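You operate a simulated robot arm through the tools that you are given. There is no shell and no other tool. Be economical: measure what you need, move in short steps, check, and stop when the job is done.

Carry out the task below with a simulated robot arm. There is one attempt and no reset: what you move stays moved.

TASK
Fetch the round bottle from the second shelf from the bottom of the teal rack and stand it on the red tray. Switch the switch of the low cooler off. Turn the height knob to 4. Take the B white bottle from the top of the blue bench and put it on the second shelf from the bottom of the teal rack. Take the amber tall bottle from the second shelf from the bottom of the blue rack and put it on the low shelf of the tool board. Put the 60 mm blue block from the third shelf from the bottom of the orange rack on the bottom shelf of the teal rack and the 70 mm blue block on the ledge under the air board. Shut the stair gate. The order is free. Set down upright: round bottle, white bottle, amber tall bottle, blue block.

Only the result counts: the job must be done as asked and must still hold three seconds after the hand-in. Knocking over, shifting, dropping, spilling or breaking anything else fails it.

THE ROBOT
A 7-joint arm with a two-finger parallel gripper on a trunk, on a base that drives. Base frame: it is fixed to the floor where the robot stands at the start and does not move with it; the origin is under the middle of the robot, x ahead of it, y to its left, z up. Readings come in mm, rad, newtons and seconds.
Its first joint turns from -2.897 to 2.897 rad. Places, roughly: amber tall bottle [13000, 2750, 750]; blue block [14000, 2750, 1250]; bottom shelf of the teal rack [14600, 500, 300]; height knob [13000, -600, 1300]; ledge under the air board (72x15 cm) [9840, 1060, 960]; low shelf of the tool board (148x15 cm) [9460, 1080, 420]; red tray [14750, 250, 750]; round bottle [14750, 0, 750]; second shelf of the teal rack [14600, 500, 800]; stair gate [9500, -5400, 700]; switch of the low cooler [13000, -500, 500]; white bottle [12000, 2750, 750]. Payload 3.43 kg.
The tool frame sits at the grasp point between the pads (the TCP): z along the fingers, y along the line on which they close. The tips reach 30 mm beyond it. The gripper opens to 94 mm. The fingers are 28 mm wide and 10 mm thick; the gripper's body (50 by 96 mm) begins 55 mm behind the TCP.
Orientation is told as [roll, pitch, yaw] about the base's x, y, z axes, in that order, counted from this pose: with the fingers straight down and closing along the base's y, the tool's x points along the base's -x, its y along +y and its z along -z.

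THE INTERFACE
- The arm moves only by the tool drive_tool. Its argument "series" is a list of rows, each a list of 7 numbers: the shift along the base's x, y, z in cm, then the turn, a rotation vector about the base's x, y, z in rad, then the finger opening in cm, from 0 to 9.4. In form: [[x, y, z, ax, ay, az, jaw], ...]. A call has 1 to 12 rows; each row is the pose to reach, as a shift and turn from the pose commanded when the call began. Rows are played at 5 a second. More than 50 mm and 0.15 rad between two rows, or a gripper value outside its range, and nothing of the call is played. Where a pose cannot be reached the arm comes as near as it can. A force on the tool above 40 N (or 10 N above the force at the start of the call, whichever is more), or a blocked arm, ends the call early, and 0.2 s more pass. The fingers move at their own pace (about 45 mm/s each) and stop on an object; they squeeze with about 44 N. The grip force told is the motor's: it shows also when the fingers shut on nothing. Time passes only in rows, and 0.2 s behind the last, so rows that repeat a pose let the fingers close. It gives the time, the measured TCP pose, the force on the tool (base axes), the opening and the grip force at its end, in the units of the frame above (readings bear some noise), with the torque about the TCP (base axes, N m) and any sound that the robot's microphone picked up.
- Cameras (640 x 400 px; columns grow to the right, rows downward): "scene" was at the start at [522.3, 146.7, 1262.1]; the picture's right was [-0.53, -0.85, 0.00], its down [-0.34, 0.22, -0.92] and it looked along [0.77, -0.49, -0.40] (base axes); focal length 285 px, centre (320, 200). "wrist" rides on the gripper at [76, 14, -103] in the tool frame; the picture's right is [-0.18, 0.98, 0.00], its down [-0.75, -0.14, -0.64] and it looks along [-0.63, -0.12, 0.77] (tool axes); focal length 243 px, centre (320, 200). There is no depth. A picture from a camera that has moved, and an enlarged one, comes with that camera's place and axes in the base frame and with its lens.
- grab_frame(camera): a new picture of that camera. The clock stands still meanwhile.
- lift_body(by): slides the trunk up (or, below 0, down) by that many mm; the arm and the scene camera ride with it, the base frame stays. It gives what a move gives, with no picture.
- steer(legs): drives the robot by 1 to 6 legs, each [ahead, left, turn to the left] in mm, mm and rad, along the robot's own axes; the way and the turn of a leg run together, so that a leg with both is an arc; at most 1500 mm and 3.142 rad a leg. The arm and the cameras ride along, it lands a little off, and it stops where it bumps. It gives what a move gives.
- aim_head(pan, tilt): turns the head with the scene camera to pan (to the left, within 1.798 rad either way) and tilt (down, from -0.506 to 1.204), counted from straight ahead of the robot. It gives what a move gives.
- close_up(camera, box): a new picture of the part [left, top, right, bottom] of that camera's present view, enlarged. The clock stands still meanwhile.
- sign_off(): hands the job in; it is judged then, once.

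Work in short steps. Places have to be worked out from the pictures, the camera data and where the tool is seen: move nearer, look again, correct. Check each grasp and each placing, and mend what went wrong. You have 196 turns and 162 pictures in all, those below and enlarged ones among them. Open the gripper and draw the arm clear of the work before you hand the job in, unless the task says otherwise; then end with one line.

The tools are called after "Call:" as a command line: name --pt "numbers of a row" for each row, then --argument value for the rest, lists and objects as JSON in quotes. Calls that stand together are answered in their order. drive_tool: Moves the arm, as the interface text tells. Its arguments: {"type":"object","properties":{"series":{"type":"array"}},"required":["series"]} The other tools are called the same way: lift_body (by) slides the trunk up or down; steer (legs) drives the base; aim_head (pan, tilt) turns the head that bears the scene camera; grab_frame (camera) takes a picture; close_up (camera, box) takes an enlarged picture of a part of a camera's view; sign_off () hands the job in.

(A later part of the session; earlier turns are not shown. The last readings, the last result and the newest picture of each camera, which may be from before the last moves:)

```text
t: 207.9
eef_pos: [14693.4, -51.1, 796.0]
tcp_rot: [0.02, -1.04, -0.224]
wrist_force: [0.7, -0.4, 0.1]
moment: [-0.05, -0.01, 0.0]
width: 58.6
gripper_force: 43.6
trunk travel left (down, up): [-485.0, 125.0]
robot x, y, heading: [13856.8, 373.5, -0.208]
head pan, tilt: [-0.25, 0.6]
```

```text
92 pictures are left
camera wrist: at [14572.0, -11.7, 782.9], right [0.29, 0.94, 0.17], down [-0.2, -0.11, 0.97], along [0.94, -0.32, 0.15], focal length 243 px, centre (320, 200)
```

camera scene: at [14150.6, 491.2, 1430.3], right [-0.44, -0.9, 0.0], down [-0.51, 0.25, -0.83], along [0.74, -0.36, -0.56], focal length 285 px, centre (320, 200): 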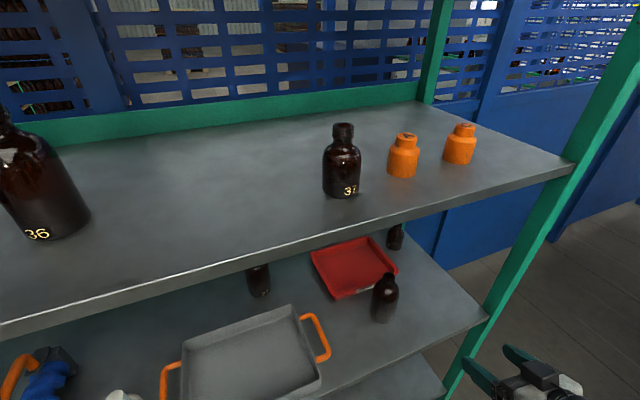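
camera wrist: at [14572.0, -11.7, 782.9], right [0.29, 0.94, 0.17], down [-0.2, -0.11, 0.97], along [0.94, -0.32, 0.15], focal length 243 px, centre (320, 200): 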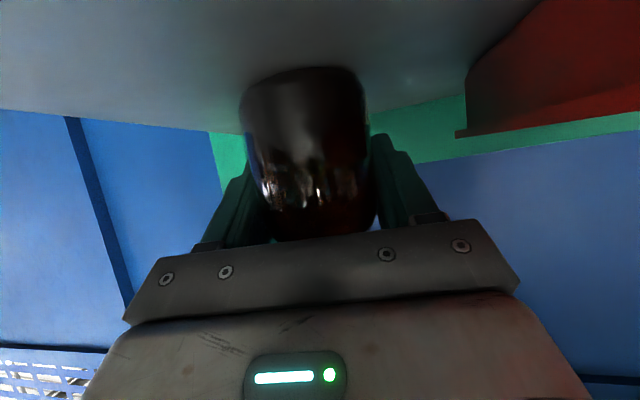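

Gripped at 58.6 mm on the body. Lift 7 cm and check the hold.

Call:
drive_tool --pt "0 0 1 0 0 0 4" --pt "0 0 2.5 0 0 0 4" --pt "0 0 5 0 0 0 4" --pt "0 0 7 0 0 0 4" --pt "0 0 7 0 0 0 4"

Call:
grab_frame --camera "wrist"

Call:
aim_head --pan 0 --tilt 0.85

Call:
grab_frame --camera "scene"

```text
t: 209.2
eef_pos: [14695.5, -51.7, 866.4]
tcp_rot: [0.02, -1.04, -0.223]
wrist_force: [0.2, -0.3, -1.0]
moment: [0.0, 0.01, 0.0]
width: 58.6
gripper_force: 44.0
trunk travel left (down, up): [-485.0, 125.0]
robot x, y, heading: [13857.8, 373.4, -0.203]
head pan, tilt: [-0.25, 0.6]
```

```text
91 pictures are left
camera wrist: at [14573.6, -12.2, 852.2], right [0.29, 0.94, 0.17], down [-0.2, -0.11, 0.97], along [0.94, -0.32, 0.15], focal length 243 px, centre (320, 200)
```

wrist: 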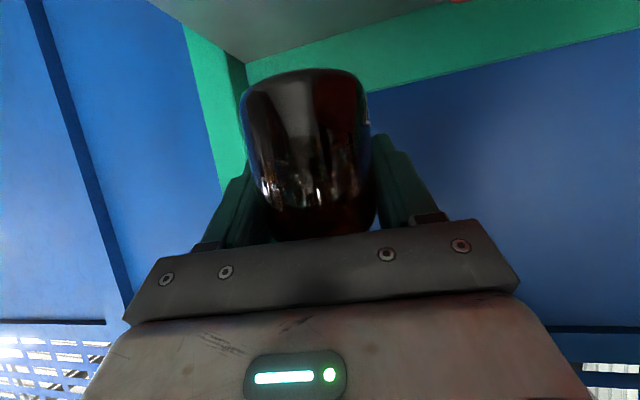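

```text
t: 209.9
eef_pos: [14695.0, -52.4, 866.1]
tcp_rot: [0.022, -1.04, -0.223]
wrist_force: [0.4, -0.2, -1.0]
moment: [0.02, -0.03, -0.02]
width: 58.6
gripper_force: 43.7
trunk travel left (down, up): [-485.0, 125.0]
robot x, y, heading: [13854.7, 371.1, -0.212]
head pan, tilt: [0.0, 0.85]
```

```text
90 pictures are left
camera scene: at [14410.2, 457.5, 1409.4], right [-0.21, -0.98, 0.0], down [-0.73, 0.16, -0.66], along [0.65, -0.14, -0.75], focal length 285 px, centre (320, 200)
```

scene: 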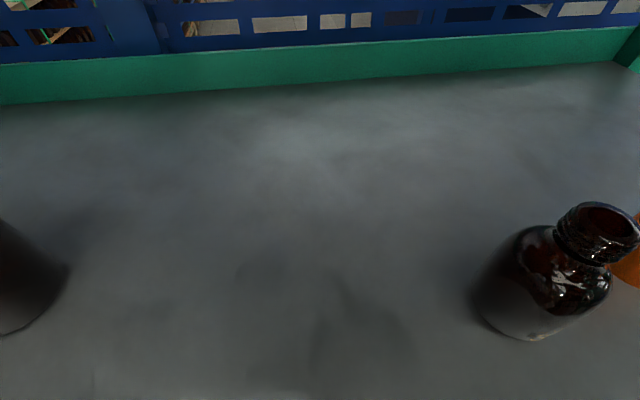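

Held well. To keep my wrist clear of bottle 30, I move left to y≈65 while yawing the tool +0.32 so the hand trails on the right.

Call:
drive_tool --pt "0 2 0 0 0 0.08 4" --pt "0 5 0 0 0 0.16 4" --pt "0 8 0 0 0 0.24 4" --pt "-0.3 11.8 0 0 0 0.32 4" --pt "-0.3 11.8 0 0 0 0.32 4"

Call:
grab_frame --camera "wrist"

```text
t: 211.1
eef_pos: [14689.8, 67.1, 865.2]
tcp_rot: [0.02, -1.039, 0.098]
wrist_force: [-0.1, -1.0, -1.6]
moment: [0.0, -0.01, -0.02]
width: 58.4
gripper_force: 44.2
trunk travel left (down, up): [-485.0, 125.0]
robot x, y, heading: [13861.1, 376.1, -0.212]
head pan, tilt: [0.0, 0.85]
```

```text
89 pictures are left
camera wrist: at [14563.1, 67.0, 851.4], right [-0.02, 0.99, 0.17], down [-0.15, -0.17, 0.97], along [0.99, -0.01, 0.15], focal length 243 px, centre (320, 200)
```

wrist: 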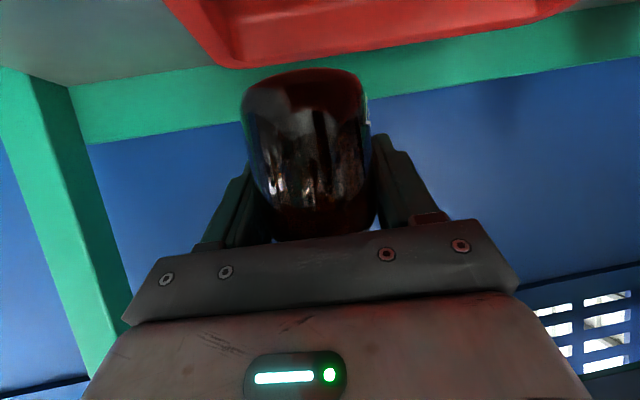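

Tray inner edge is close on the right; I shift left to y=80 and then lower gently.

Call:
drive_tool --pt "-0.5 1.4 0 0 0 0 4" --pt "-0.5 1.4 -2.5 0 0 0 4" --pt "-0.5 1.4 -4.5 0 0 0 4" --pt "-0.5 1.4 -5.2 0 0 0 4" --pt "-0.5 1.4 -5.6 0 0 0 4" --pt "-0.5 1.4 -5.8 0 0 0 4" --pt "-0.5 1.4 -6.0 0 0 0 4" --pt "-0.5 1.4 -6.2 0 0 0 4" --pt "-0.5 1.4 -6.4 0 0 0 4" --pt "-0.5 1.4 -6.6 0 0 0 4" --pt "-0.5 1.4 -6.8 0 0 0 4"

```text
t: 213.5
eef_pos: [14686.9, 79.7, 805.3]
tcp_rot: [0.007, -1.051, 0.108]
wrist_force: [0.5, -0.6, -1.0]
moment: [-0.02, -0.02, 0.01]
width: 58.2
gripper_force: 43.9
trunk travel left (down, up): [-485.0, 125.0]
robot x, y, heading: [13858.4, 375.3, -0.203]
head pan, tilt: [0.0, 0.85]
```

The TCP lags 8 mm above command with no tool force — I check what's going on.

Call:
grab_frame --camera "wrist"

Call:
aim_head --pan -0.5 --tilt 1.1

Call:
grab_frame --camera "scene"

```text
88 pictures are left
camera wrist: at [14559.2, 79.3, 790.1], right [-0.02, 0.99, 0.16], down [-0.16, -0.16, 0.97], along [0.99, -0.01, 0.17], focal length 243 px, centre (320, 200)
```

wrist: 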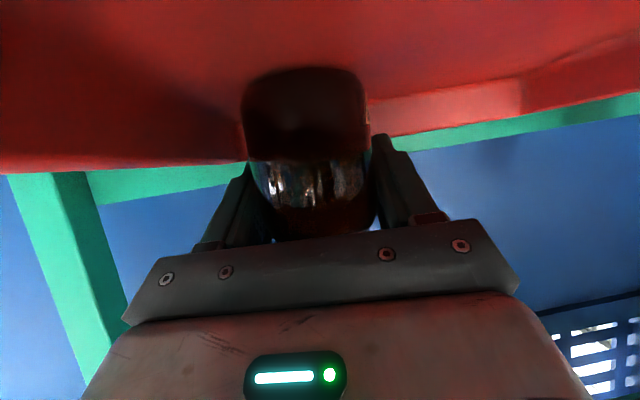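

```text
t: 214.4
eef_pos: [14685.6, 79.9, 804.4]
tcp_rot: [0.007, -1.05, 0.108]
wrist_force: [-0.8, -0.3, -1.1]
moment: [0.0, -0.01, -0.03]
width: 58.5
gripper_force: 44.4
trunk travel left (down, up): [-485.0, 125.0]
robot x, y, heading: [13858.3, 373.2, -0.208]
head pan, tilt: [-0.499, 1.1]
```

```text
87 pictures are left
camera scene: at [14379.3, 433.5, 1392.8], right [-0.65, -0.76, 0.0], down [-0.68, 0.58, -0.46], along [0.35, -0.3, -0.89], focal length 285 px, centre (320, 200)
```

scene: 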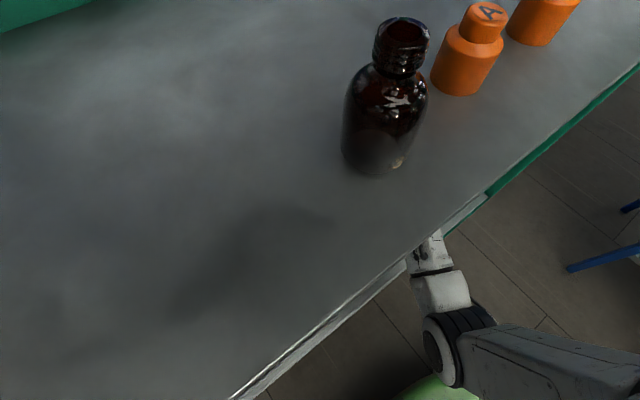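

Possible contact of my forearm with something unseen. I raise 15 mm to relieve and compare command with measurement.

Call:
drive_tool --pt "0 0 1.0 0 0 0 4" --pt "0 0 1.8 0 0 0 4" --pt "0 0 1.8 0 0 0 4"

Call:
aim_head --pan 0.5 --tilt 0.9

Call:
lift_body --by 0

```text
t: 215.2
eef_pos: [14684.6, 82.4, 814.9]
tcp_rot: [0.025, -1.035, 0.095]
wrist_force: [-0.2, 0.1, -0.2]
moment: [0.01, -0.01, 0.03]
width: 58.4
gripper_force: 43.7
trunk travel left (down, up): [-485.0, 125.0]
robot x, y, heading: [13857.4, 371.2, -0.205]
head pan, tilt: [-0.499, 1.1]
```

```text
t: 216.5
eef_pos: [14686.0, 80.6, 815.6]
tcp_rot: [0.021, -1.041, 0.096]
wrist_force: [-0.3, -0.3, -1.1]
moment: [-0.03, -0.02, -0.01]
width: 58.3
gripper_force: 44.2
trunk travel left (down, up): [-485.0, 125.0]
robot x, y, heading: [13855.2, 373.0, -0.207]
head pan, tilt: [0.499, 0.901]
```

```text
t: 217.0
eef_pos: [14685.0, 81.9, 816.2]
tcp_rot: [0.02, -1.041, 0.098]
wrist_force: [-0.6, 0.1, -1.8]
moment: [-0.02, 0.0, 0.01]
width: 58.3
gripper_force: 43.9
trunk travel left (down, up): [-485.0, 125.0]
robot x, y, heading: [13856.0, 367.2, -0.212]
head pan, tilt: [0.499, 0.901]
```

Contact occurred with no tool force, so a forearm link probably rests on something at that height. I raise the trunk 60 and lower the arm by as much, which lifts the forearm.

Call:
lift_body --by 60

Call:
drive_tool --pt "0 0 -2 0 0 0 4" --pt "0 0 -4 0 0 0 4" --pt "0 0 -5.8 0 0 0 4" --pt "0 0 -5.8 0 0 0 4"

Call:
aim_head --pan -0.7 --tilt 1.15

Call:
grab_frame --camera "scene"

```text
t: 218.0
eef_pos: [14686.5, 81.4, 874.5]
tcp_rot: [0.02, -1.041, 0.097]
wrist_force: [-0.3, -0.1, -0.9]
moment: [0.0, -0.05, -0.02]
width: 58.2
gripper_force: 44.2
trunk travel left (down, up): [-545.0, 65.0]
robot x, y, heading: [13856.4, 376.7, -0.21]
head pan, tilt: [0.499, 0.901]
```

```text
t: 219.0
eef_pos: [14685.0, 82.6, 817.8]
tcp_rot: [0.021, -1.04, 0.099]
wrist_force: [-0.5, 0.7, -1.0]
moment: [0.02, 0.01, 0.02]
width: 58.3
gripper_force: 44.1
trunk travel left (down, up): [-545.0, 65.0]
robot x, y, heading: [13860.3, 374.2, -0.209]
head pan, tilt: [0.499, 0.901]
```

```text
t: 220.4
eef_pos: [14685.8, 82.6, 817.7]
tcp_rot: [0.022, -1.039, 0.097]
wrist_force: [0.9, -0.1, -1.2]
moment: [-0.02, -0.01, 0.01]
width: 58.2
gripper_force: 44.4
trunk travel left (down, up): [-545.0, 65.0]
robot x, y, heading: [13861.0, 371.7, -0.207]
head pan, tilt: [-0.7, 1.15]
```

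```text
86 pictures are left
camera scene: at [14370.3, 426.8, 1448.6], right [-0.79, -0.62, 0.0], down [-0.56, 0.72, -0.41], along [0.25, -0.32, -0.91], focal length 285 px, centre (320, 200)
```

scene: 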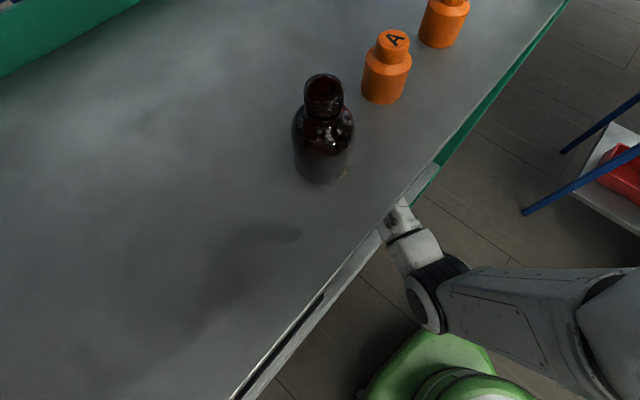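

Now lower gently again in small steps.

Call:
drive_tool --pt "0 0 -0.5 0 0 0 4" --pt "0 0 -0.9 0 0 0 4" --pt "0 0 -1.1 0 0 0 4" --pt "0 0 -1.3 0 0 0 4" --pt "0 0 -1.4 0 0 0 4" --pt "0 0 -1.5 0 0 0 4" --pt "0 0 -1.6 0 0 0 4"

```text
t: 222.0
eef_pos: [14686.4, 81.3, 804.9]
tcp_rot: [0.016, -1.045, 0.101]
wrist_force: [-3.3, 4.3, 23.7]
moment: [-0.14, 0.67, -0.18]
width: 58.4
gripper_force: 44.0
trunk travel left (down, up): [-545.0, 65.0]
robot x, y, heading: [13858.0, 372.1, -0.204]
head pan, tilt: [-0.7, 1.15]
```

Now 24 N upward: the bottle stands on the tray floor. Ease 1 mm up and open.

Call:
drive_tool --pt "0 0 0.3 0 0 0 4" --pt "0 0 0.3 0 0 0 6" --pt "0 0 0.3 0 0 0 8" --pt "0 0 0.3 0 0 0 8"

Call:
drive_tool --pt "-2 -0.2 1.2 0 0 0 8" --pt "-5 -0.5 3 0 0 0 8" --pt "-9 -0.9 5.2 0 0 0 8" --pt "-12.5 -1.2 7.3 0 0 0 8" --pt "-12.5 -1.2 7.3 0 0 0 8"

Call:
grab_frame --camera "wrist"

```text
t: 223.0
eef_pos: [14686.2, 80.9, 804.5]
tcp_rot: [0.019, -1.04, 0.096]
wrist_force: [0.4, 0.2, 0.2]
moment: [0.05, 0.01, 0.01]
width: 79.8
gripper_force: 0.0
trunk travel left (down, up): [-545.0, 65.0]
robot x, y, heading: [13855.8, 369.7, -0.203]
head pan, tilt: [-0.7, 1.15]
```

```text
t: 224.2
eef_pos: [14560.0, 68.2, 875.8]
tcp_rot: [0.02, -1.042, 0.097]
wrist_force: [0.7, 0.1, 0.0]
moment: [0.03, -0.01, 0.03]
width: 80.0
gripper_force: 0.2
trunk travel left (down, up): [-545.0, 65.0]
robot x, y, heading: [13856.6, 370.1, -0.205]
head pan, tilt: [-0.7, 1.15]
```

```text
85 pictures are left
camera wrist: at [14432.3, 67.1, 862.4], right [-0.02, 0.99, 0.17], down [-0.15, -0.17, 0.97], along [0.99, -0.01, 0.15], focal length 243 px, centre (320, 200)
```

wrist: 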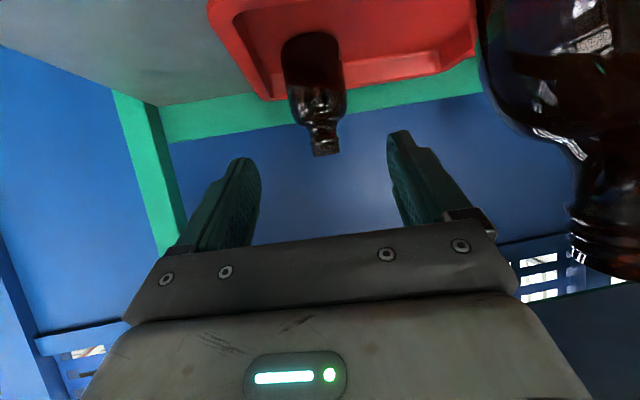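

Round bottle stands in the tray. Before leaving I move the hand right and back by arm, away from bottle 30.

Call:
drive_tool --pt "0 -4.5 0.5 0 0 0 5" --pt "0 -8 1 0 0 0 5" --pt "-4.5 -8 1 0 0 0 5" --pt "-9 -8 1 0 0 0 5" --pt "-13.5 -8 1 0 0 0 5" --pt "-18 -8 1 0 0 0 5"

Call:
steer --legs '[[-500, 0, 0]]'

Call:
aim_head --pan 0 --tilt 0.6

Call:
grab_frame --camera "scene"

```text
t: 225.6
eef_pos: [14380.3, -10.8, 889.5]
tcp_rot: [0.02, -1.04, 0.1]
wrist_force: [0.3, 0.3, 0.1]
moment: [0.03, -0.02, 0.0]
width: 50.0
gripper_force: 0.0
trunk travel left (down, up): [-545.0, 65.0]
robot x, y, heading: [13855.9, 374.6, -0.207]
head pan, tilt: [-0.7, 1.15]
```

```text
t: 228.6
eef_pos: [13879.4, 90.9, 888.5]
tcp_rot: [0.021, -1.04, 0.088]
wrist_force: [-0.6, -0.1, 0.5]
moment: [-0.01, 0.01, -0.01]
width: 50.0
gripper_force: 0.1
trunk travel left (down, up): [-545.0, 65.0]
robot x, y, heading: [13365.5, 479.9, -0.215]
head pan, tilt: [-0.7, 1.15]
```

```text
t: 229.7
eef_pos: [13881.3, 91.4, 888.9]
tcp_rot: [0.021, -1.038, 0.088]
wrist_force: [0.8, -0.4, -0.1]
moment: [0.02, 0.02, -0.02]
width: 50.0
gripper_force: 0.0
trunk travel left (down, up): [-545.0, 65.0]
robot x, y, heading: [13360.7, 476.1, -0.217]
head pan, tilt: [0.0, 0.6]
```

```text
84 pictures are left
camera scene: at [13924.3, 557.1, 1490.3], right [-0.22, -0.98, 0.0], down [-0.55, 0.12, -0.82], along [0.81, -0.18, -0.57], focal length 285 px, centre (320, 200)
```

scene: 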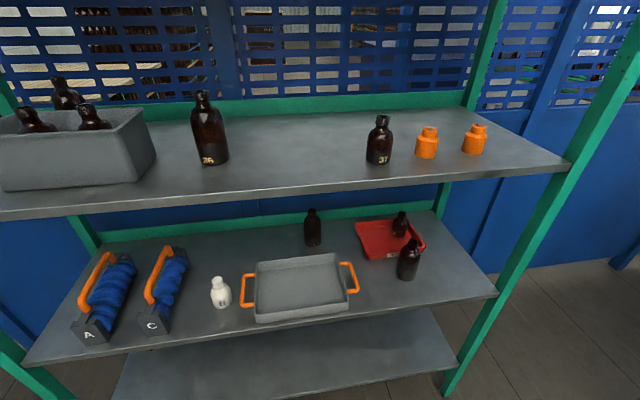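

Good: round bottle in the tray, all else in place. Now the machine: I back to (13000, 650), turn to face it and look.

Call:
steer --legs '[[-390, 92, 0], [0, 0, -1.354]]'

Call:
aim_head --pan 0 --tilt 0.4

Call:
grab_frame --camera "scene"

```text
t: 235.5
eef_pos: [12742.4, 58.9, 888.4]
tcp_rot: [0.021, -1.041, -1.249]
wrist_force: [0.2, 0.5, 0.4]
moment: [0.02, 0.0, 0.05]
width: 50.2
gripper_force: 0.0
trunk travel left (down, up): [-545.0, 65.0]
robot x, y, heading: [12999.7, 652.7, -1.551]
head pan, tilt: [0.0, 0.6]
```

```text
t: 236.2
eef_pos: [12742.8, 57.9, 888.4]
tcp_rot: [0.02, -1.042, -1.248]
wrist_force: [0.3, 0.8, 0.2]
moment: [0.01, 0.0, 0.0]
width: 49.9
gripper_force: 0.0
trunk travel left (down, up): [-545.0, 65.0]
robot x, y, heading: [13001.5, 654.6, -1.554]
head pan, tilt: [0.0, 0.4]
```

```text
83 pictures are left
camera scene: at [13206.8, 122.9, 1508.5], right [-1.0, -0.02, 0.0], down [-0.01, 0.39, -0.92], along [0.02, -0.92, -0.39], focal length 285 px, centre (320, 200)
```

scene: 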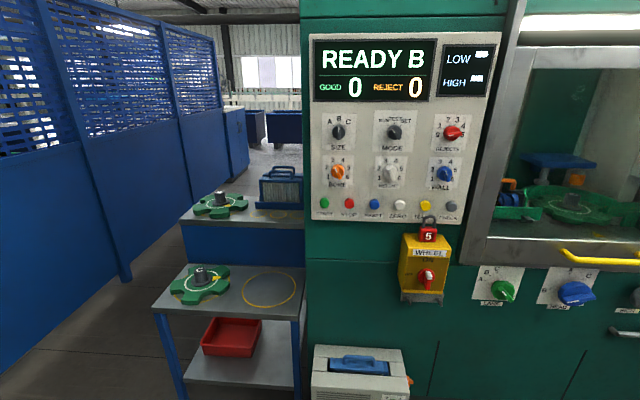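

Call:
close_up --camera "scene" --box '[310, 100, 490, 230]'

Call:
aim_head --pan 0 --tilt 0.95

Call:
grab_frame --camera "scene"

```text
3.08 times, centred on (400, 165) of scene
camera zoom: at [13206.8, 122.9, 1508.5], right [-1.0, -0.02, 0.0], down [-0.01, 0.39, -0.92], along [0.02, -0.92, -0.39], focal length 876 px, centre (74, 308)
```

zoom: 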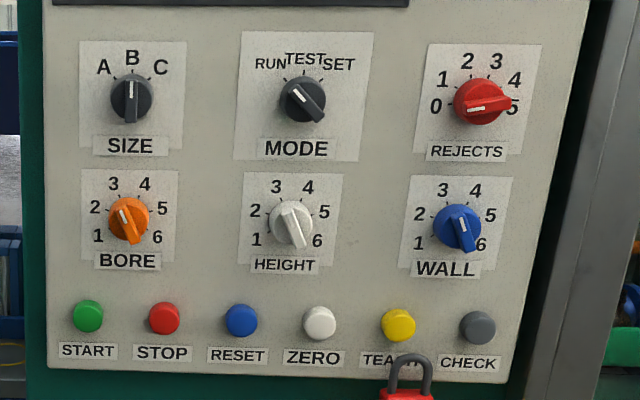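

```text
t: 237.2
eef_pos: [12743.7, 59.1, 889.6]
tcp_rot: [0.02, -1.039, -1.249]
wrist_force: [0.0, 0.8, -0.3]
moment: [0.01, 0.04, 0.01]
width: 50.0
gripper_force: 0.0
trunk travel left (down, up): [-545.0, 65.0]
robot x, y, heading: [13000.8, 652.5, -1.554]
head pan, tilt: [0.0, 0.949]
```

```text
81 pictures are left
camera scene: at [13206.4, 142.8, 1462.0], right [-1.0, -0.02, 0.0], down [-0.02, 0.81, -0.58], along [0.01, -0.58, -0.81], focal length 285 px, centre (320, 200)
```

scene: 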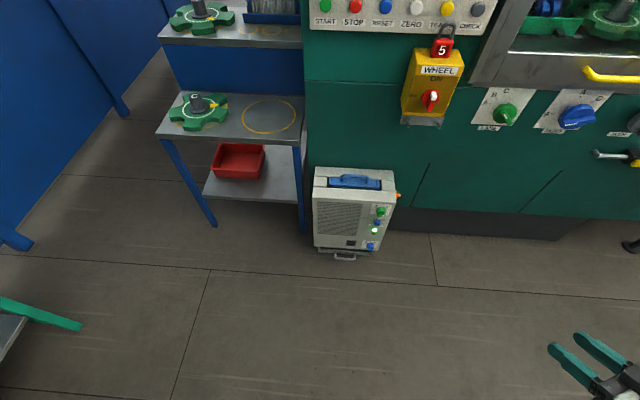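

I zoom on the height knob and on the cooler's front.

Call:
close_up --camera "scene" --box '[300, 160, 410, 265]'

Call:
aim_head --pan 0 --tilt 0.4

Call:
close_up --camera "scene" --box '[360, 145, 420, 200]'

```text
3.81 times, centred on (355, 212) of scene
camera zoom: at [13206.4, 142.8, 1462.0], right [-1.0, -0.02, 0.0], down [-0.02, 0.81, -0.58], along [0.01, -0.58, -0.81], focal length 1084 px, centre (187, 152)
```

zoom: 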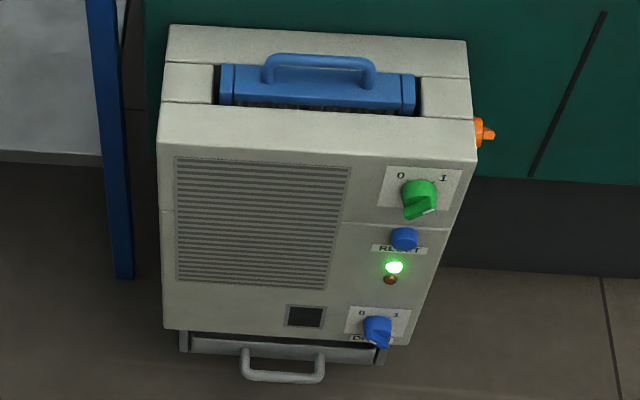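

```text
t: 238.1
eef_pos: [12743.7, 58.3, 888.1]
tcp_rot: [0.021, -1.04, -1.248]
wrist_force: [-0.7, 0.0, -0.5]
moment: [0.0, 0.01, 0.0]
width: 50.3
gripper_force: 0.0
trunk travel left (down, up): [-545.0, 65.0]
robot x, y, heading: [13003.9, 651.9, -1.551]
head pan, tilt: [0.0, 0.4]
```

```text
7.27 times, centred on (390, 172) of scene
camera zoom: at [13206.8, 122.9, 1508.5], right [-1.0, -0.02, 0.0], down [-0.01, 0.39, -0.92], along [0.02, -0.92, -0.39], focal length 2070 px, centre (-189, 400)
```

zoom: 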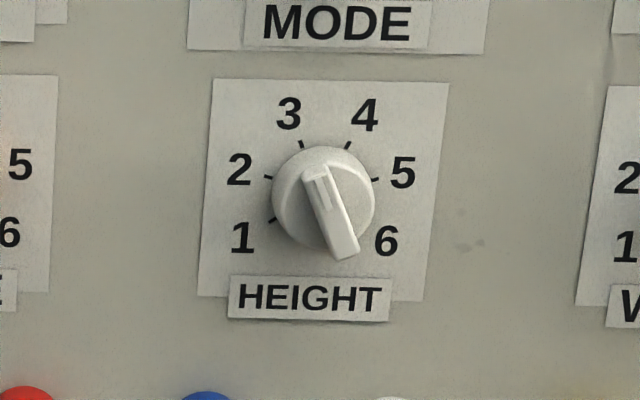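

HEIGHT points at 3 and must go 45° clockwise to 4; the knob is about (13028, -645, 1270). I shift the base left first, then level the tool to point at the panel.

Call:
steer --legs '[[0, 270, -0.017]]'

Call:
drive_tool --pt "0 0 4 0 0 -0.11 5" --pt "0 0 8 0 0 -0.22 5" --pt "0 0 12 0 0 -0.31 5" --pt "0 0 12 0 0 -0.31 5"

Call:
drive_tool --pt "0 0 4 -0.13 0 0 5" --pt "0 0 8 -0.26 0 0 5" --pt "0 0 12 -0.4 0 0 5" --pt "0 0 16 -0.53 0 0 5" --pt "0 0 20 -0.53 0 0 5" --pt "0 0 24 -0.53 0 0 5" --pt "0 0 26 -0.53 0 0 5"

Call:
grab_frame --camera "scene"

```text
t: 240.0
eef_pos: [13002.6, 66.2, 889.3]
tcp_rot: [0.021, -1.04, -1.261]
wrist_force: [-0.2, -0.3, 0.8]
moment: [-0.01, 0.0, 0.02]
width: 50.0
gripper_force: 0.1
trunk travel left (down, up): [-545.0, 65.0]
robot x, y, heading: [13264.8, 656.3, -1.563]
head pan, tilt: [0.0, 0.4]
```

```text
t: 241.0
eef_pos: [13003.4, 66.5, 1008.6]
tcp_rot: [0.021, -1.04, -1.574]
wrist_force: [0.3, 0.2, 0.3]
moment: [0.01, 0.01, -0.01]
width: 50.3
gripper_force: 0.1
trunk travel left (down, up): [-545.0, 65.0]
robot x, y, heading: [13269.0, 656.5, -1.564]
head pan, tilt: [0.0, 0.4]
```

```text
t: 242.6
eef_pos: [12968.4, 58.0, 1217.9]
tcp_rot: [-3.035, -1.572, 1.484]
wrist_force: [-0.3, -0.7, -0.3]
moment: [0.01, -0.03, -0.05]
width: 50.1
gripper_force: 0.1
out of reach, approached as far as the arm can: row 4, 5, 6, 7
trunk travel left (down, up): [-545.0, 65.0]
robot x, y, heading: [13269.8, 652.4, -1.563]
head pan, tilt: [0.0, 0.4]
```

```text
78 pictures are left
camera scene: at [13467.6, 123.7, 1508.6], right [-1.0, -0.01, 0.0], down [0.0, 0.39, -0.92], along [0.0, -0.92, -0.39], focal length 285 px, centre (320, 200)
```

scene: 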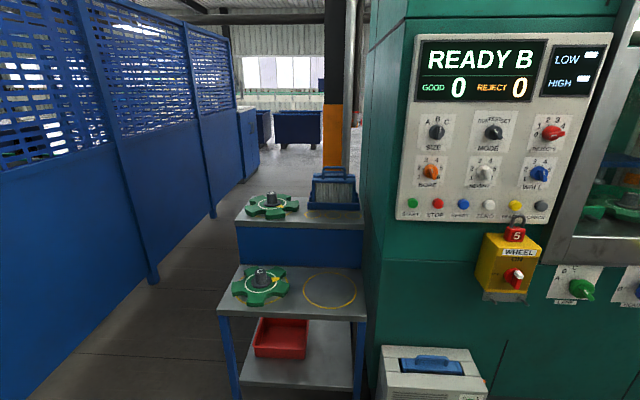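

The pose is too near the body for a level tool. I drive the base forward 380 mm so there's room to extend, and look again.

Call:
steer --legs '[[380, 0, 0]]'

Call:
drive_tool --pt "0 0 0 0 0 0 3" --pt "0 0 0 0 0 0 3"

Call:
grab_frame --camera "wrist"

Call:
close_up --camera "scene" --box '[400, 60, 640, 260]'

```text
t: 245.0
eef_pos: [12972.9, -319.4, 1217.7]
tcp_rot: [1.905, -1.57, 2.83]
wrist_force: [-0.2, 0.3, -0.8]
moment: [-0.06, 0.02, 0.01]
width: 49.9
gripper_force: 0.2
trunk travel left (down, up): [-545.0, 65.0]
robot x, y, heading: [13269.5, 279.9, -1.564]
head pan, tilt: [0.0, 0.4]
```

```text
t: 245.6
eef_pos: [12972.5, -320.2, 1217.4]
tcp_rot: [-2.651, -1.572, 1.103]
wrist_force: [-0.2, 0.5, -0.4]
moment: [0.03, 0.01, -0.06]
width: 30.1
gripper_force: 0.1
trunk travel left (down, up): [-545.0, 65.0]
robot x, y, heading: [13269.5, 279.1, -1.562]
head pan, tilt: [0.0, 0.4]
```

```text
77 pictures are left
camera wrist: at [12984.2, -217.3, 1140.8], right [0.98, 0.02, 0.18], down [-0.16, 0.64, 0.75], along [-0.1, -0.77, 0.63], focal length 243 px, centre (320, 200)
```

wrist: 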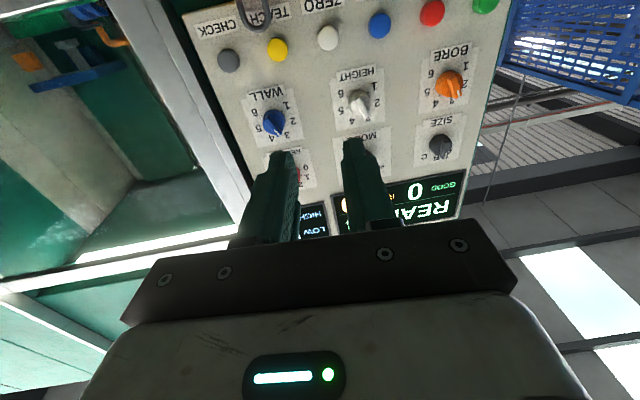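

```text
2.00 times, centred on (520, 160) of scene
camera zoom: at [13471.4, -253.8, 1508.5], right [-1.0, -0.01, 0.0], down [0.0, 0.39, -0.92], along [0.01, -0.92, -0.39], focal length 569 px, centre (-80, 280)
```

zoom: 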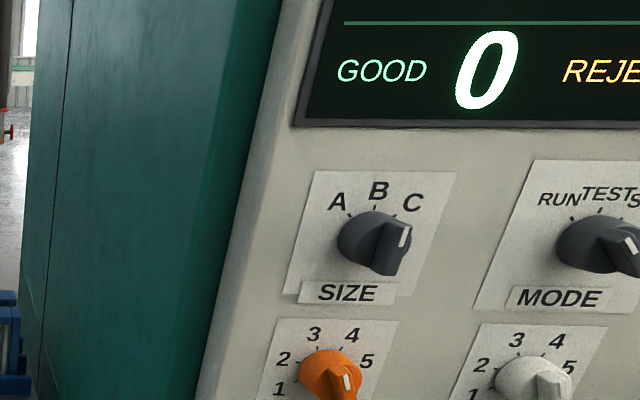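

Knob triangulated at (13030, -616, 1279), bar leaning 22° toward "3". I move to a pre-position 70 mm before it with the fingers rolled to straddle the bar.

Call:
drive_tool --pt "1 -4 1.2 0 0.08 0 2.6" --pt "2 -8 2.4 0 0.16 0 2.6" --pt "3 -12 3.6 0 0.24 0 2.6" --pt "4 -15 4.6 0 0.32 0 2.6" --pt "5 -18.5 5.6 0 0.39 0 2.6" --pt "5.8 -21.5 6.2 0 0.39 0 2.6" --pt "5.8 -21.5 6.2 0 0.39 0 2.6"

Call:
grab_frame --camera "wrist"

Call:
aim_head --pan -0.6 --tilt 0.5

Call:
grab_frame --camera "scene"

```text
t: 247.2
eef_pos: [13029.4, -534.8, 1279.5]
tcp_rot: [-1.548, -1.179, -0.001]
wrist_force: [0.4, 0.8, 0.0]
moment: [-0.01, -0.03, 0.01]
width: 25.9
gripper_force: 0.1
trunk travel left (down, up): [-545.0, 65.0]
robot x, y, heading: [13268.6, 282.0, -1.562]
head pan, tilt: [0.0, 0.4]
```

```text
75 pictures are left
camera wrist: at [13012.3, -432.2, 1203.7], right [0.98, 0.02, -0.2], down [0.14, 0.64, 0.76], along [0.15, -0.77, 0.62], focal length 243 px, centre (320, 200)
```

wrist: 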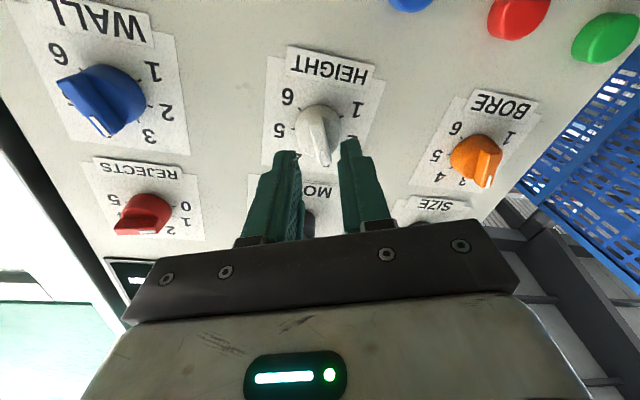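

```text
t: 248.2
eef_pos: [13029.5, -534.6, 1280.7]
tcp_rot: [-1.547, -1.183, 0.001]
wrist_force: [0.6, 0.1, -0.2]
moment: [0.0, 0.0, -0.02]
width: 25.9
gripper_force: 0.1
trunk travel left (down, up): [-545.0, 65.0]
robot x, y, heading: [13272.7, 278.4, -1.559]
head pan, tilt: [-0.6, 0.499]
```

```text
74 pictures are left
camera scene: at [13419.9, -236.7, 1499.4], right [-0.83, 0.56, 0.0], down [0.27, 0.4, -0.88], along [-0.49, -0.73, -0.48], focal length 285 px, centre (320, 200)
```

scene: 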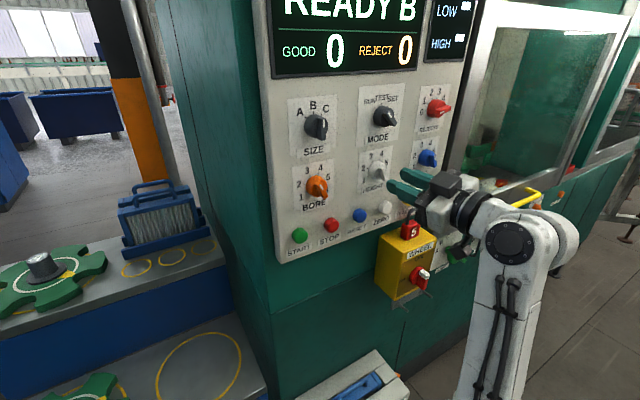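

Alignment is good. I advance in small steps until the tips are beside the bar.

Call:
drive_tool --pt "0.2 -2 0.3 0 0 0 2.6" --pt "0.2 -4 0.3 0 0 0 2.6" --pt "0.2 -4.8 0.3 0 0 0 2.6" --pt "0.2 -5.3 0.3 0 0 0 2.6" --pt "0.2 -5.3 0.3 0 0 0 2.6"

Call:
close_up --camera "scene" --box '[330, 120, 480, 240]'

Call:
close_up --camera "wrist" --box '[220, 80, 420, 205]'

```text
t: 248.8
eef_pos: [13028.2, -566.5, 1282.3]
tcp_rot: [-1.554, -1.18, -0.007]
wrist_force: [1.8, 10.3, 1.3]
moment: [-0.03, 0.03, -0.04]
width: 24.5
gripper_force: 0.1
trunk travel left (down, up): [-545.0, 65.0]
robot x, y, heading: [13271.0, 280.8, -1.564]
head pan, tilt: [-0.6, 0.499]
stopped in row 3: the force on the tool passed its limit at 75 N (the readings are from after the stop); the commanded pose is now the measured one
```

```text
3.33 times, centred on (405, 180) of scene
camera zoom: at [13419.7, -236.3, 1499.5], right [-0.83, 0.56, 0.0], down [0.27, 0.4, -0.88], along [-0.49, -0.73, -0.48], focal length 949 px, centre (37, 267)
```

zoom: 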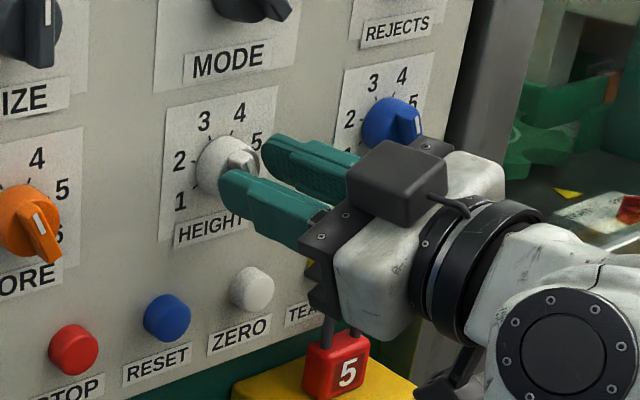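

```text
3.20 times, centred on (320, 142) of wrist
camera zoom: at [13011.4, -463.4, 1207.9], right [0.98, 0.01, -0.21], down [0.15, 0.64, 0.75], along [0.14, -0.77, 0.62], focal length 776 px, centre (320, 384)
```

zoom: 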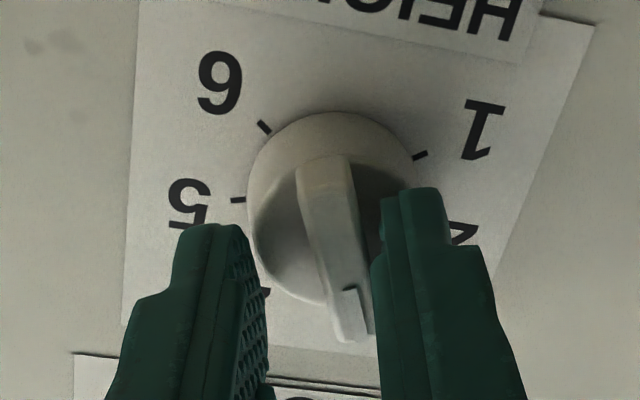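

The tips touch the dial beside the bar; the bar sits 5 mm off toward +x. I relieve, shift 5 mm along the closing axis and close.

Call:
drive_tool --pt "0 0.3 0 0 0 0 2.6" --pt "0.45 0.3 -0.2 0 0 0 2.6" --pt "0.45 0.1 -0.2 0 0 0 2.6" --pt "0.45 0.1 -0.2 0 0 0 1.5" --pt "0.45 0.1 -0.2 0 0 0 0.4" --pt "0.45 0.1 -0.2 0 0 0 0.4"

Call:
close_up --camera "wrist" --box '[220, 80, 420, 205]'

```text
t: 250.2
eef_pos: [13032.0, -565.4, 1280.7]
tcp_rot: [-1.55, -1.178, -0.011]
wrist_force: [-4.9, 6.0, 1.2]
moment: [-0.02, 0.04, -0.59]
width: 10.7
gripper_force: 41.8
trunk travel left (down, up): [-545.0, 65.0]
robot x, y, heading: [13268.6, 281.4, -1.565]
head pan, tilt: [-0.6, 0.499]
```

```text
3.20 times, centred on (320, 142) of wrist
camera zoom: at [13015.3, -463.2, 1205.0], right [0.98, 0.01, -0.21], down [0.15, 0.64, 0.76], along [0.14, -0.77, 0.62], focal length 776 px, centre (320, 384)
```

zoom: 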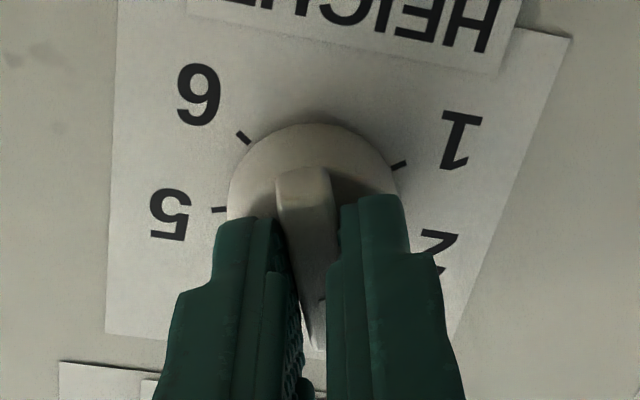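

Bar gripped (10.7 mm). Rotate clockwise (viewed from front) 45°.

Call:
drive_tool --pt "0 0 0 0 -0.13 0 0.4" --pt "0 0 0 0 -0.26 0 0.4" --pt "0 0 0 0 -0.39 0 0.4" --pt "0 0 0 0 -0.52 0 0.4" --pt "0 0 0 0 -0.65 0 0.4" --pt "0 0 0 0 -0.785 0 0.4" --pt "0 0 0 0 -0.785 0 0.4"

Call:
close_up --camera "scene" --box '[330, 120, 480, 240]'

```text
t: 251.8
eef_pos: [13032.9, -565.1, 1281.5]
tcp_rot: [1.574, -1.175, -3.134]
wrist_force: [-11.6, 2.2, 0.0]
moment: [-0.78, -0.01, -1.15]
width: 10.3
gripper_force: 44.2
trunk travel left (down, up): [-545.0, 65.0]
robot x, y, heading: [13271.1, 279.2, -1.561]
head pan, tilt: [-0.6, 0.499]
```

```text
3.33 times, centred on (405, 180) of scene
camera zoom: at [13418.9, -236.5, 1499.4], right [-0.83, 0.56, 0.0], down [0.27, 0.4, -0.88], along [-0.49, -0.73, -0.48], focal length 949 px, centre (37, 267)
```

zoom: 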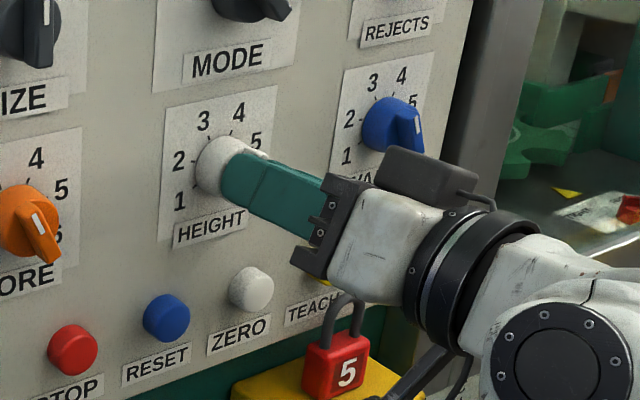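

Rotated. Open and draw back, then check the pointer.

Call:
drive_tool --pt "0 0 0 0 0 0 2.6" --pt "0 0 0 0 0 0 2.6" --pt "0 3 0 0 0 0 2.6" --pt "0 7 0 0 0 0 2.6" --pt "0 11 0 0 0 0 2.6"

Call:
close_up --camera "scene" --box '[340, 130, 420, 200]'

```text
t: 253.0
eef_pos: [13035.2, -466.4, 1282.5]
tcp_rot: [1.576, -1.178, -3.129]
wrist_force: [0.0, -0.8, -0.4]
moment: [-0.01, 0.0, 0.01]
width: 25.9
gripper_force: 0.0
out of reach, approached as far as the arm can: row 5
trunk travel left (down, up): [-545.0, 65.0]
robot x, y, heading: [13269.9, 282.8, -1.56]
head pan, tilt: [-0.6, 0.499]
```

```text
5.71 times, centred on (380, 165) of scene
camera zoom: at [13419.8, -237.0, 1499.3], right [-0.83, 0.56, 0.0], down [0.27, 0.4, -0.88], along [-0.49, -0.73, -0.48], focal length 1627 px, centre (-23, 400)
```

zoom: 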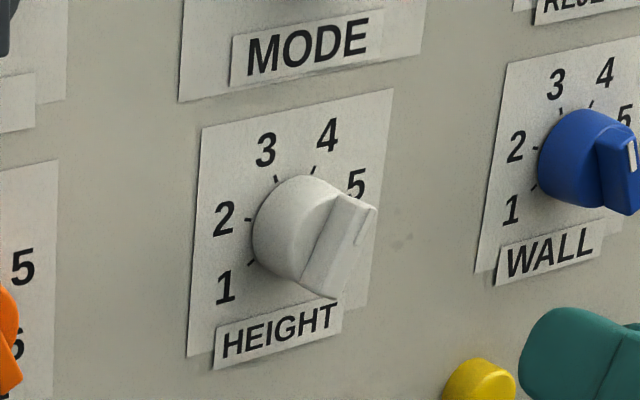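

Pointer is now at 4 (I'll verify from the front). For the cooler switch I back off 200 mm, lower the trunk, and look.

Call:
steer --legs '[[-250, 0, 0]]'

Call:
lift_body --by -400

Call:
aim_head --pan -0.55 --tilt 0.4

Call:
grab_frame --camera "scene"

```text
t: 254.9
eef_pos: [13030.1, -208.7, 1282.5]
tcp_rot: [1.576, -1.178, -3.133]
wrist_force: [0.3, 0.4, -0.4]
moment: [-0.02, 0.0, 0.03]
width: 26.0
gripper_force: 0.0
trunk travel left (down, up): [-545.0, 65.0]
robot x, y, heading: [13266.8, 530.8, -1.571]
head pan, tilt: [-0.6, 0.499]
```

```text
t: 258.7
eef_pos: [13030.7, -209.6, 881.7]
tcp_rot: [1.576, -1.179, -3.134]
wrist_force: [-0.2, 0.2, 0.2]
moment: [-0.01, -0.01, -0.01]
width: 26.2
gripper_force: 0.0
trunk travel left (down, up): [-145.0, 465.0]
robot x, y, heading: [13271.1, 532.7, -1.572]
head pan, tilt: [-0.6, 0.499]
```

```text
t: 259.4
eef_pos: [13029.6, -209.1, 882.0]
tcp_rot: [1.576, -1.18, -3.134]
wrist_force: [0.4, -0.1, -0.2]
moment: [0.0, -0.01, -0.01]
width: 25.8
gripper_force: 0.1
trunk travel left (down, up): [-145.0, 465.0]
robot x, y, heading: [13270.0, 534.4, -1.565]
head pan, tilt: [-0.55, 0.4]
```

```text
68 pictures are left
camera scene: at [13419.6, 15.4, 1108.5], right [-0.85, 0.52, 0.0], down [0.2, 0.33, -0.92], along [-0.48, -0.79, -0.39], focal length 285 px, centre (320, 200)
```

scene: 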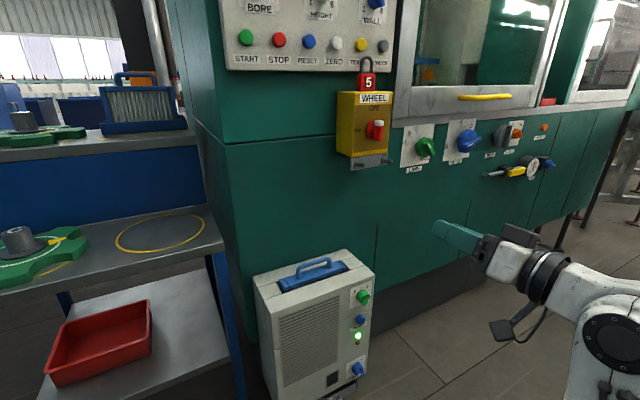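

Call:
close_up --camera "scene" --box '[330, 275, 400, 330]'

```text
7.27 times, centred on (365, 302) of scene
camera zoom: at [13419.6, 15.4, 1108.5], right [-0.85, 0.52, 0.0], down [0.2, 0.33, -0.92], along [-0.48, -0.79, -0.39], focal length 2070 px, centre (-7, -546)
```

zoom: 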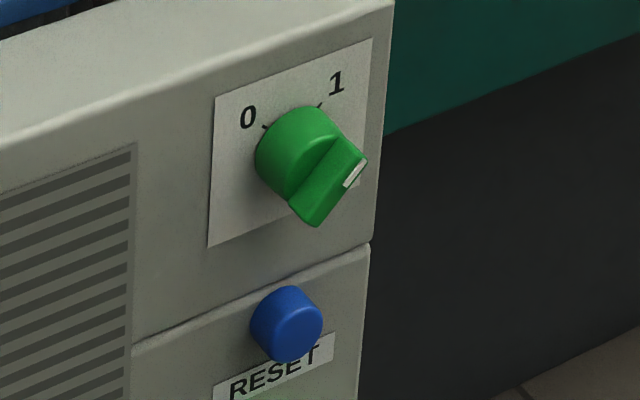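

The switch knob points at 1; 0 is ~90° counter-clockwise. Knob at (12976, -474, 531). I move nearer and lower.

Call:
steer --legs '[[150, 0, 0]]'

Call:
lift_body --by -145

Call:
drive_tool --pt "-0.9 0 -4 0 -0.07 0 2.6" --pt "-1.8 0 -8 0 -0.14 0 2.6" --pt "-2.7 0 -12 0 -0.21 0 2.6" --pt "-3.6 0 -16 0 -0.28 0 2.6" --pt "-4.5 0 -18.5 0 -0.35 0 2.6" --pt "-5.4 0 -20.6 0 -0.4 0 2.6" --pt "-5.4 0 -20.6 0 -0.4 0 2.6"

Call:
grab_frame --camera "wrist"

```text
t: 260.8
eef_pos: [13029.1, -361.2, 881.7]
tcp_rot: [1.577, -1.177, -3.138]
wrist_force: [-0.8, 0.7, 0.5]
moment: [-0.01, 0.01, -0.01]
width: 26.0
gripper_force: 0.1
trunk travel left (down, up): [-145.0, 465.0]
robot x, y, heading: [13267.3, 384.5, -1.564]
head pan, tilt: [-0.55, 0.4]
```

```text
t: 262.5
eef_pos: [13030.2, -361.4, 737.5]
tcp_rot: [1.575, -1.178, -3.137]
wrist_force: [-0.4, -0.4, -0.1]
moment: [-0.03, 0.02, 0.0]
width: 26.1
gripper_force: 0.0
trunk travel left (down, up): [0.0, 610.0]
robot x, y, heading: [13272.2, 385.9, -1.569]
head pan, tilt: [-0.55, 0.4]
```

```text
t: 264.1
eef_pos: [12975.8, -361.0, 530.6]
tcp_rot: [1.58, -0.776, -3.138]
wrist_force: [0.2, 0.1, 0.4]
moment: [0.02, -0.03, 0.02]
width: 26.0
gripper_force: 0.0
trunk travel left (down, up): [0.0, 610.0]
robot x, y, heading: [13270.8, 383.9, -1.567]
head pan, tilt: [-0.55, 0.4]
```

```text
66 pictures are left
camera wrist: at [13038.9, -258.6, 486.1], right [0.56, 0.01, 0.83], down [-0.64, 0.64, 0.42], along [-0.53, -0.77, 0.36], focal length 243 px, centre (320, 200)
```

wrist: 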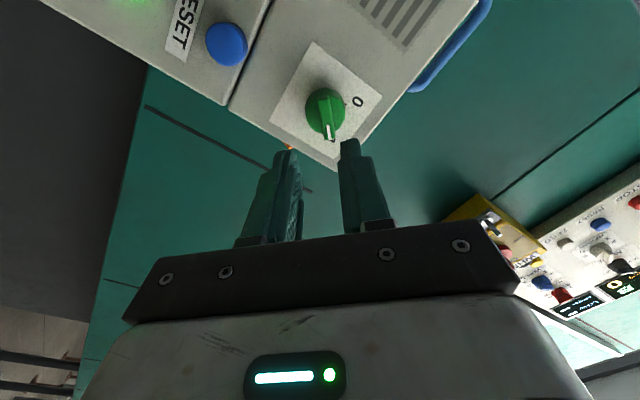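

Aligned. I advance to 6 cm nearer in fine steps (gently—the cooler may be light) and check.

Call:
drive_tool --pt "0 -2 0.4 0 0 0 2.6" --pt "0 -4 0.4 0 0 0 2.6" --pt "0 -5 0.4 0 0 0 2.6" --pt "0 -5.6 0.4 0 0 0 2.6" --pt "0 -6 0.4 0 0 0 2.6" --pt "0 -6 0.4 0 0 0 2.6"

Call:
close_up --camera "wrist" --box '[220, 70, 420, 195]'

```text
t: 265.5
eef_pos: [12975.7, -420.2, 533.9]
tcp_rot: [1.58, -0.777, -3.137]
wrist_force: [-0.2, -0.4, 0.4]
moment: [0.02, -0.01, 0.03]
width: 26.0
gripper_force: 0.1
trunk travel left (down, up): [0.0, 610.0]
robot x, y, heading: [13270.3, 381.2, -1.57]
head pan, tilt: [-0.55, 0.4]
```

```text
3.20 times, centred on (320, 132) of wrist
camera zoom: at [13039.1, -318.9, 490.5], right [0.56, 0.01, 0.83], down [-0.64, 0.64, 0.42], along [-0.53, -0.77, 0.36], focal length 776 px, centre (320, 416)
```

zoom: 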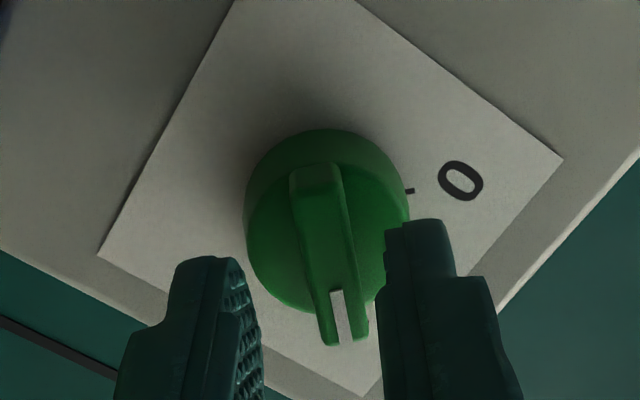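

I advance 11 mm more with a 3 mm centring shift, then close on the bar.

Call:
drive_tool --pt "0.15 -0.4 0.25 0 0 0 2.6" --pt "0.15 -0.8 0.25 0 0 0 2.6" --pt "0.15 -1.1 0.25 0 0 0 2.6" --pt "0.15 -1.1 0.25 0 0 0 1.5" --pt "0.15 -1.1 0.25 0 0 0 0.4" --pt "0.15 -1.1 0.25 0 0 0 0.4"

Call:
close_up --camera "wrist" --box '[220, 70, 420, 195]'

```text
t: 266.9
eef_pos: [12976.6, -430.7, 537.8]
tcp_rot: [1.579, -0.778, 3.142]
wrist_force: [3.9, 36.6, -1.3]
moment: [0.11, 0.07, -0.4]
width: 11.1
gripper_force: 6.0
trunk travel left (down, up): [0.0, 610.0]
robot x, y, heading: [13268.7, 383.5, -1.565]
head pan, tilt: [-0.55, 0.4]
```

```text
3.20 times, centred on (320, 132) of wrist
camera zoom: at [13039.9, -328.5, 493.4], right [0.56, 0.01, 0.83], down [-0.64, 0.64, 0.42], along [-0.53, -0.77, 0.36], focal length 776 px, centre (320, 416)
```

zoom: 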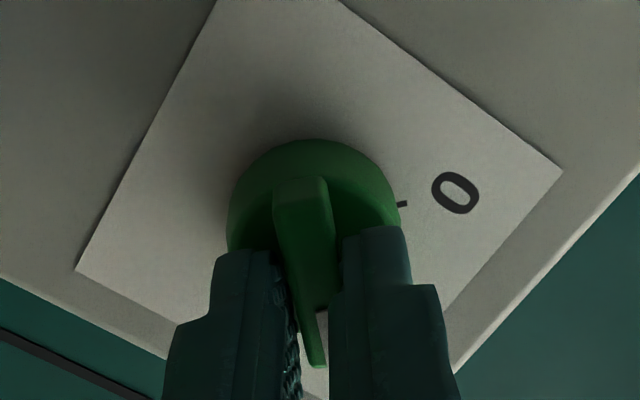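

Gripped; I relieve the push by 2 mm while turning counter-clockwise 90°.

Call:
drive_tool --pt "0 0.2 0 0 0 0 0.4" --pt "0 0.25 0 0 0.145 0 0.4" --pt "0 0.25 0 0 0.29 0 0.4" --pt "0 0.25 0 0 0.435 0 0.4" --pt "0 0.25 0 0 0.58 0 0.4" --pt "0 0.25 0 0 0.725 0 0.4" --pt "0 0.25 0 0 0.87 0 0.4" --pt "0 0.25 0 0 1.015 0 0.4" --pt "0 0.25 0 0 1.16 0 0.4" --pt "0 0.25 0 0 1.3 0 0.4" --pt "0 0.25 0 0 1.44 0 0.4" --pt "0 0.25 0 0 1.57 0 0.4"

Call:
close_up --camera "wrist" --box '[180, 40, 460, 215]'

```text
t: 269.5
eef_pos: [12981.6, -431.4, 538.8]
tcp_rot: [-1.556, -0.793, 0.003]
wrist_force: [27.2, 9.1, 9.5]
moment: [-0.16, -0.03, -0.01]
width: 10.2
gripper_force: 43.9
trunk travel left (down, up): [0.0, 610.0]
robot x, y, heading: [13267.3, 381.3, -1.568]
head pan, tilt: [-0.55, 0.4]
```

```text
2.29 times, centred on (320, 128) of wrist
camera zoom: at [12936.5, -328.3, 473.4], right [0.83, 0.02, -0.56], down [0.42, 0.64, 0.64], along [0.37, -0.77, 0.52], focal length 555 px, centre (320, 366)
```

zoom: 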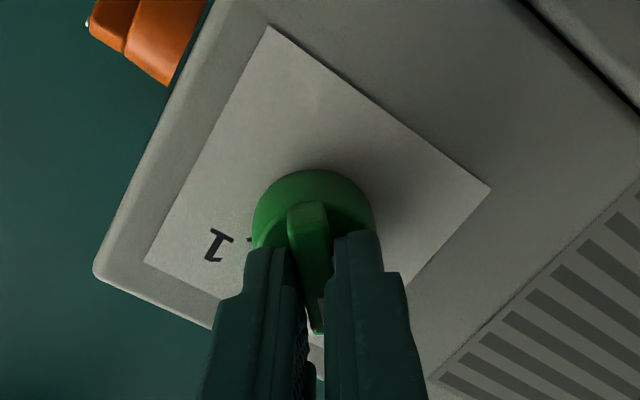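

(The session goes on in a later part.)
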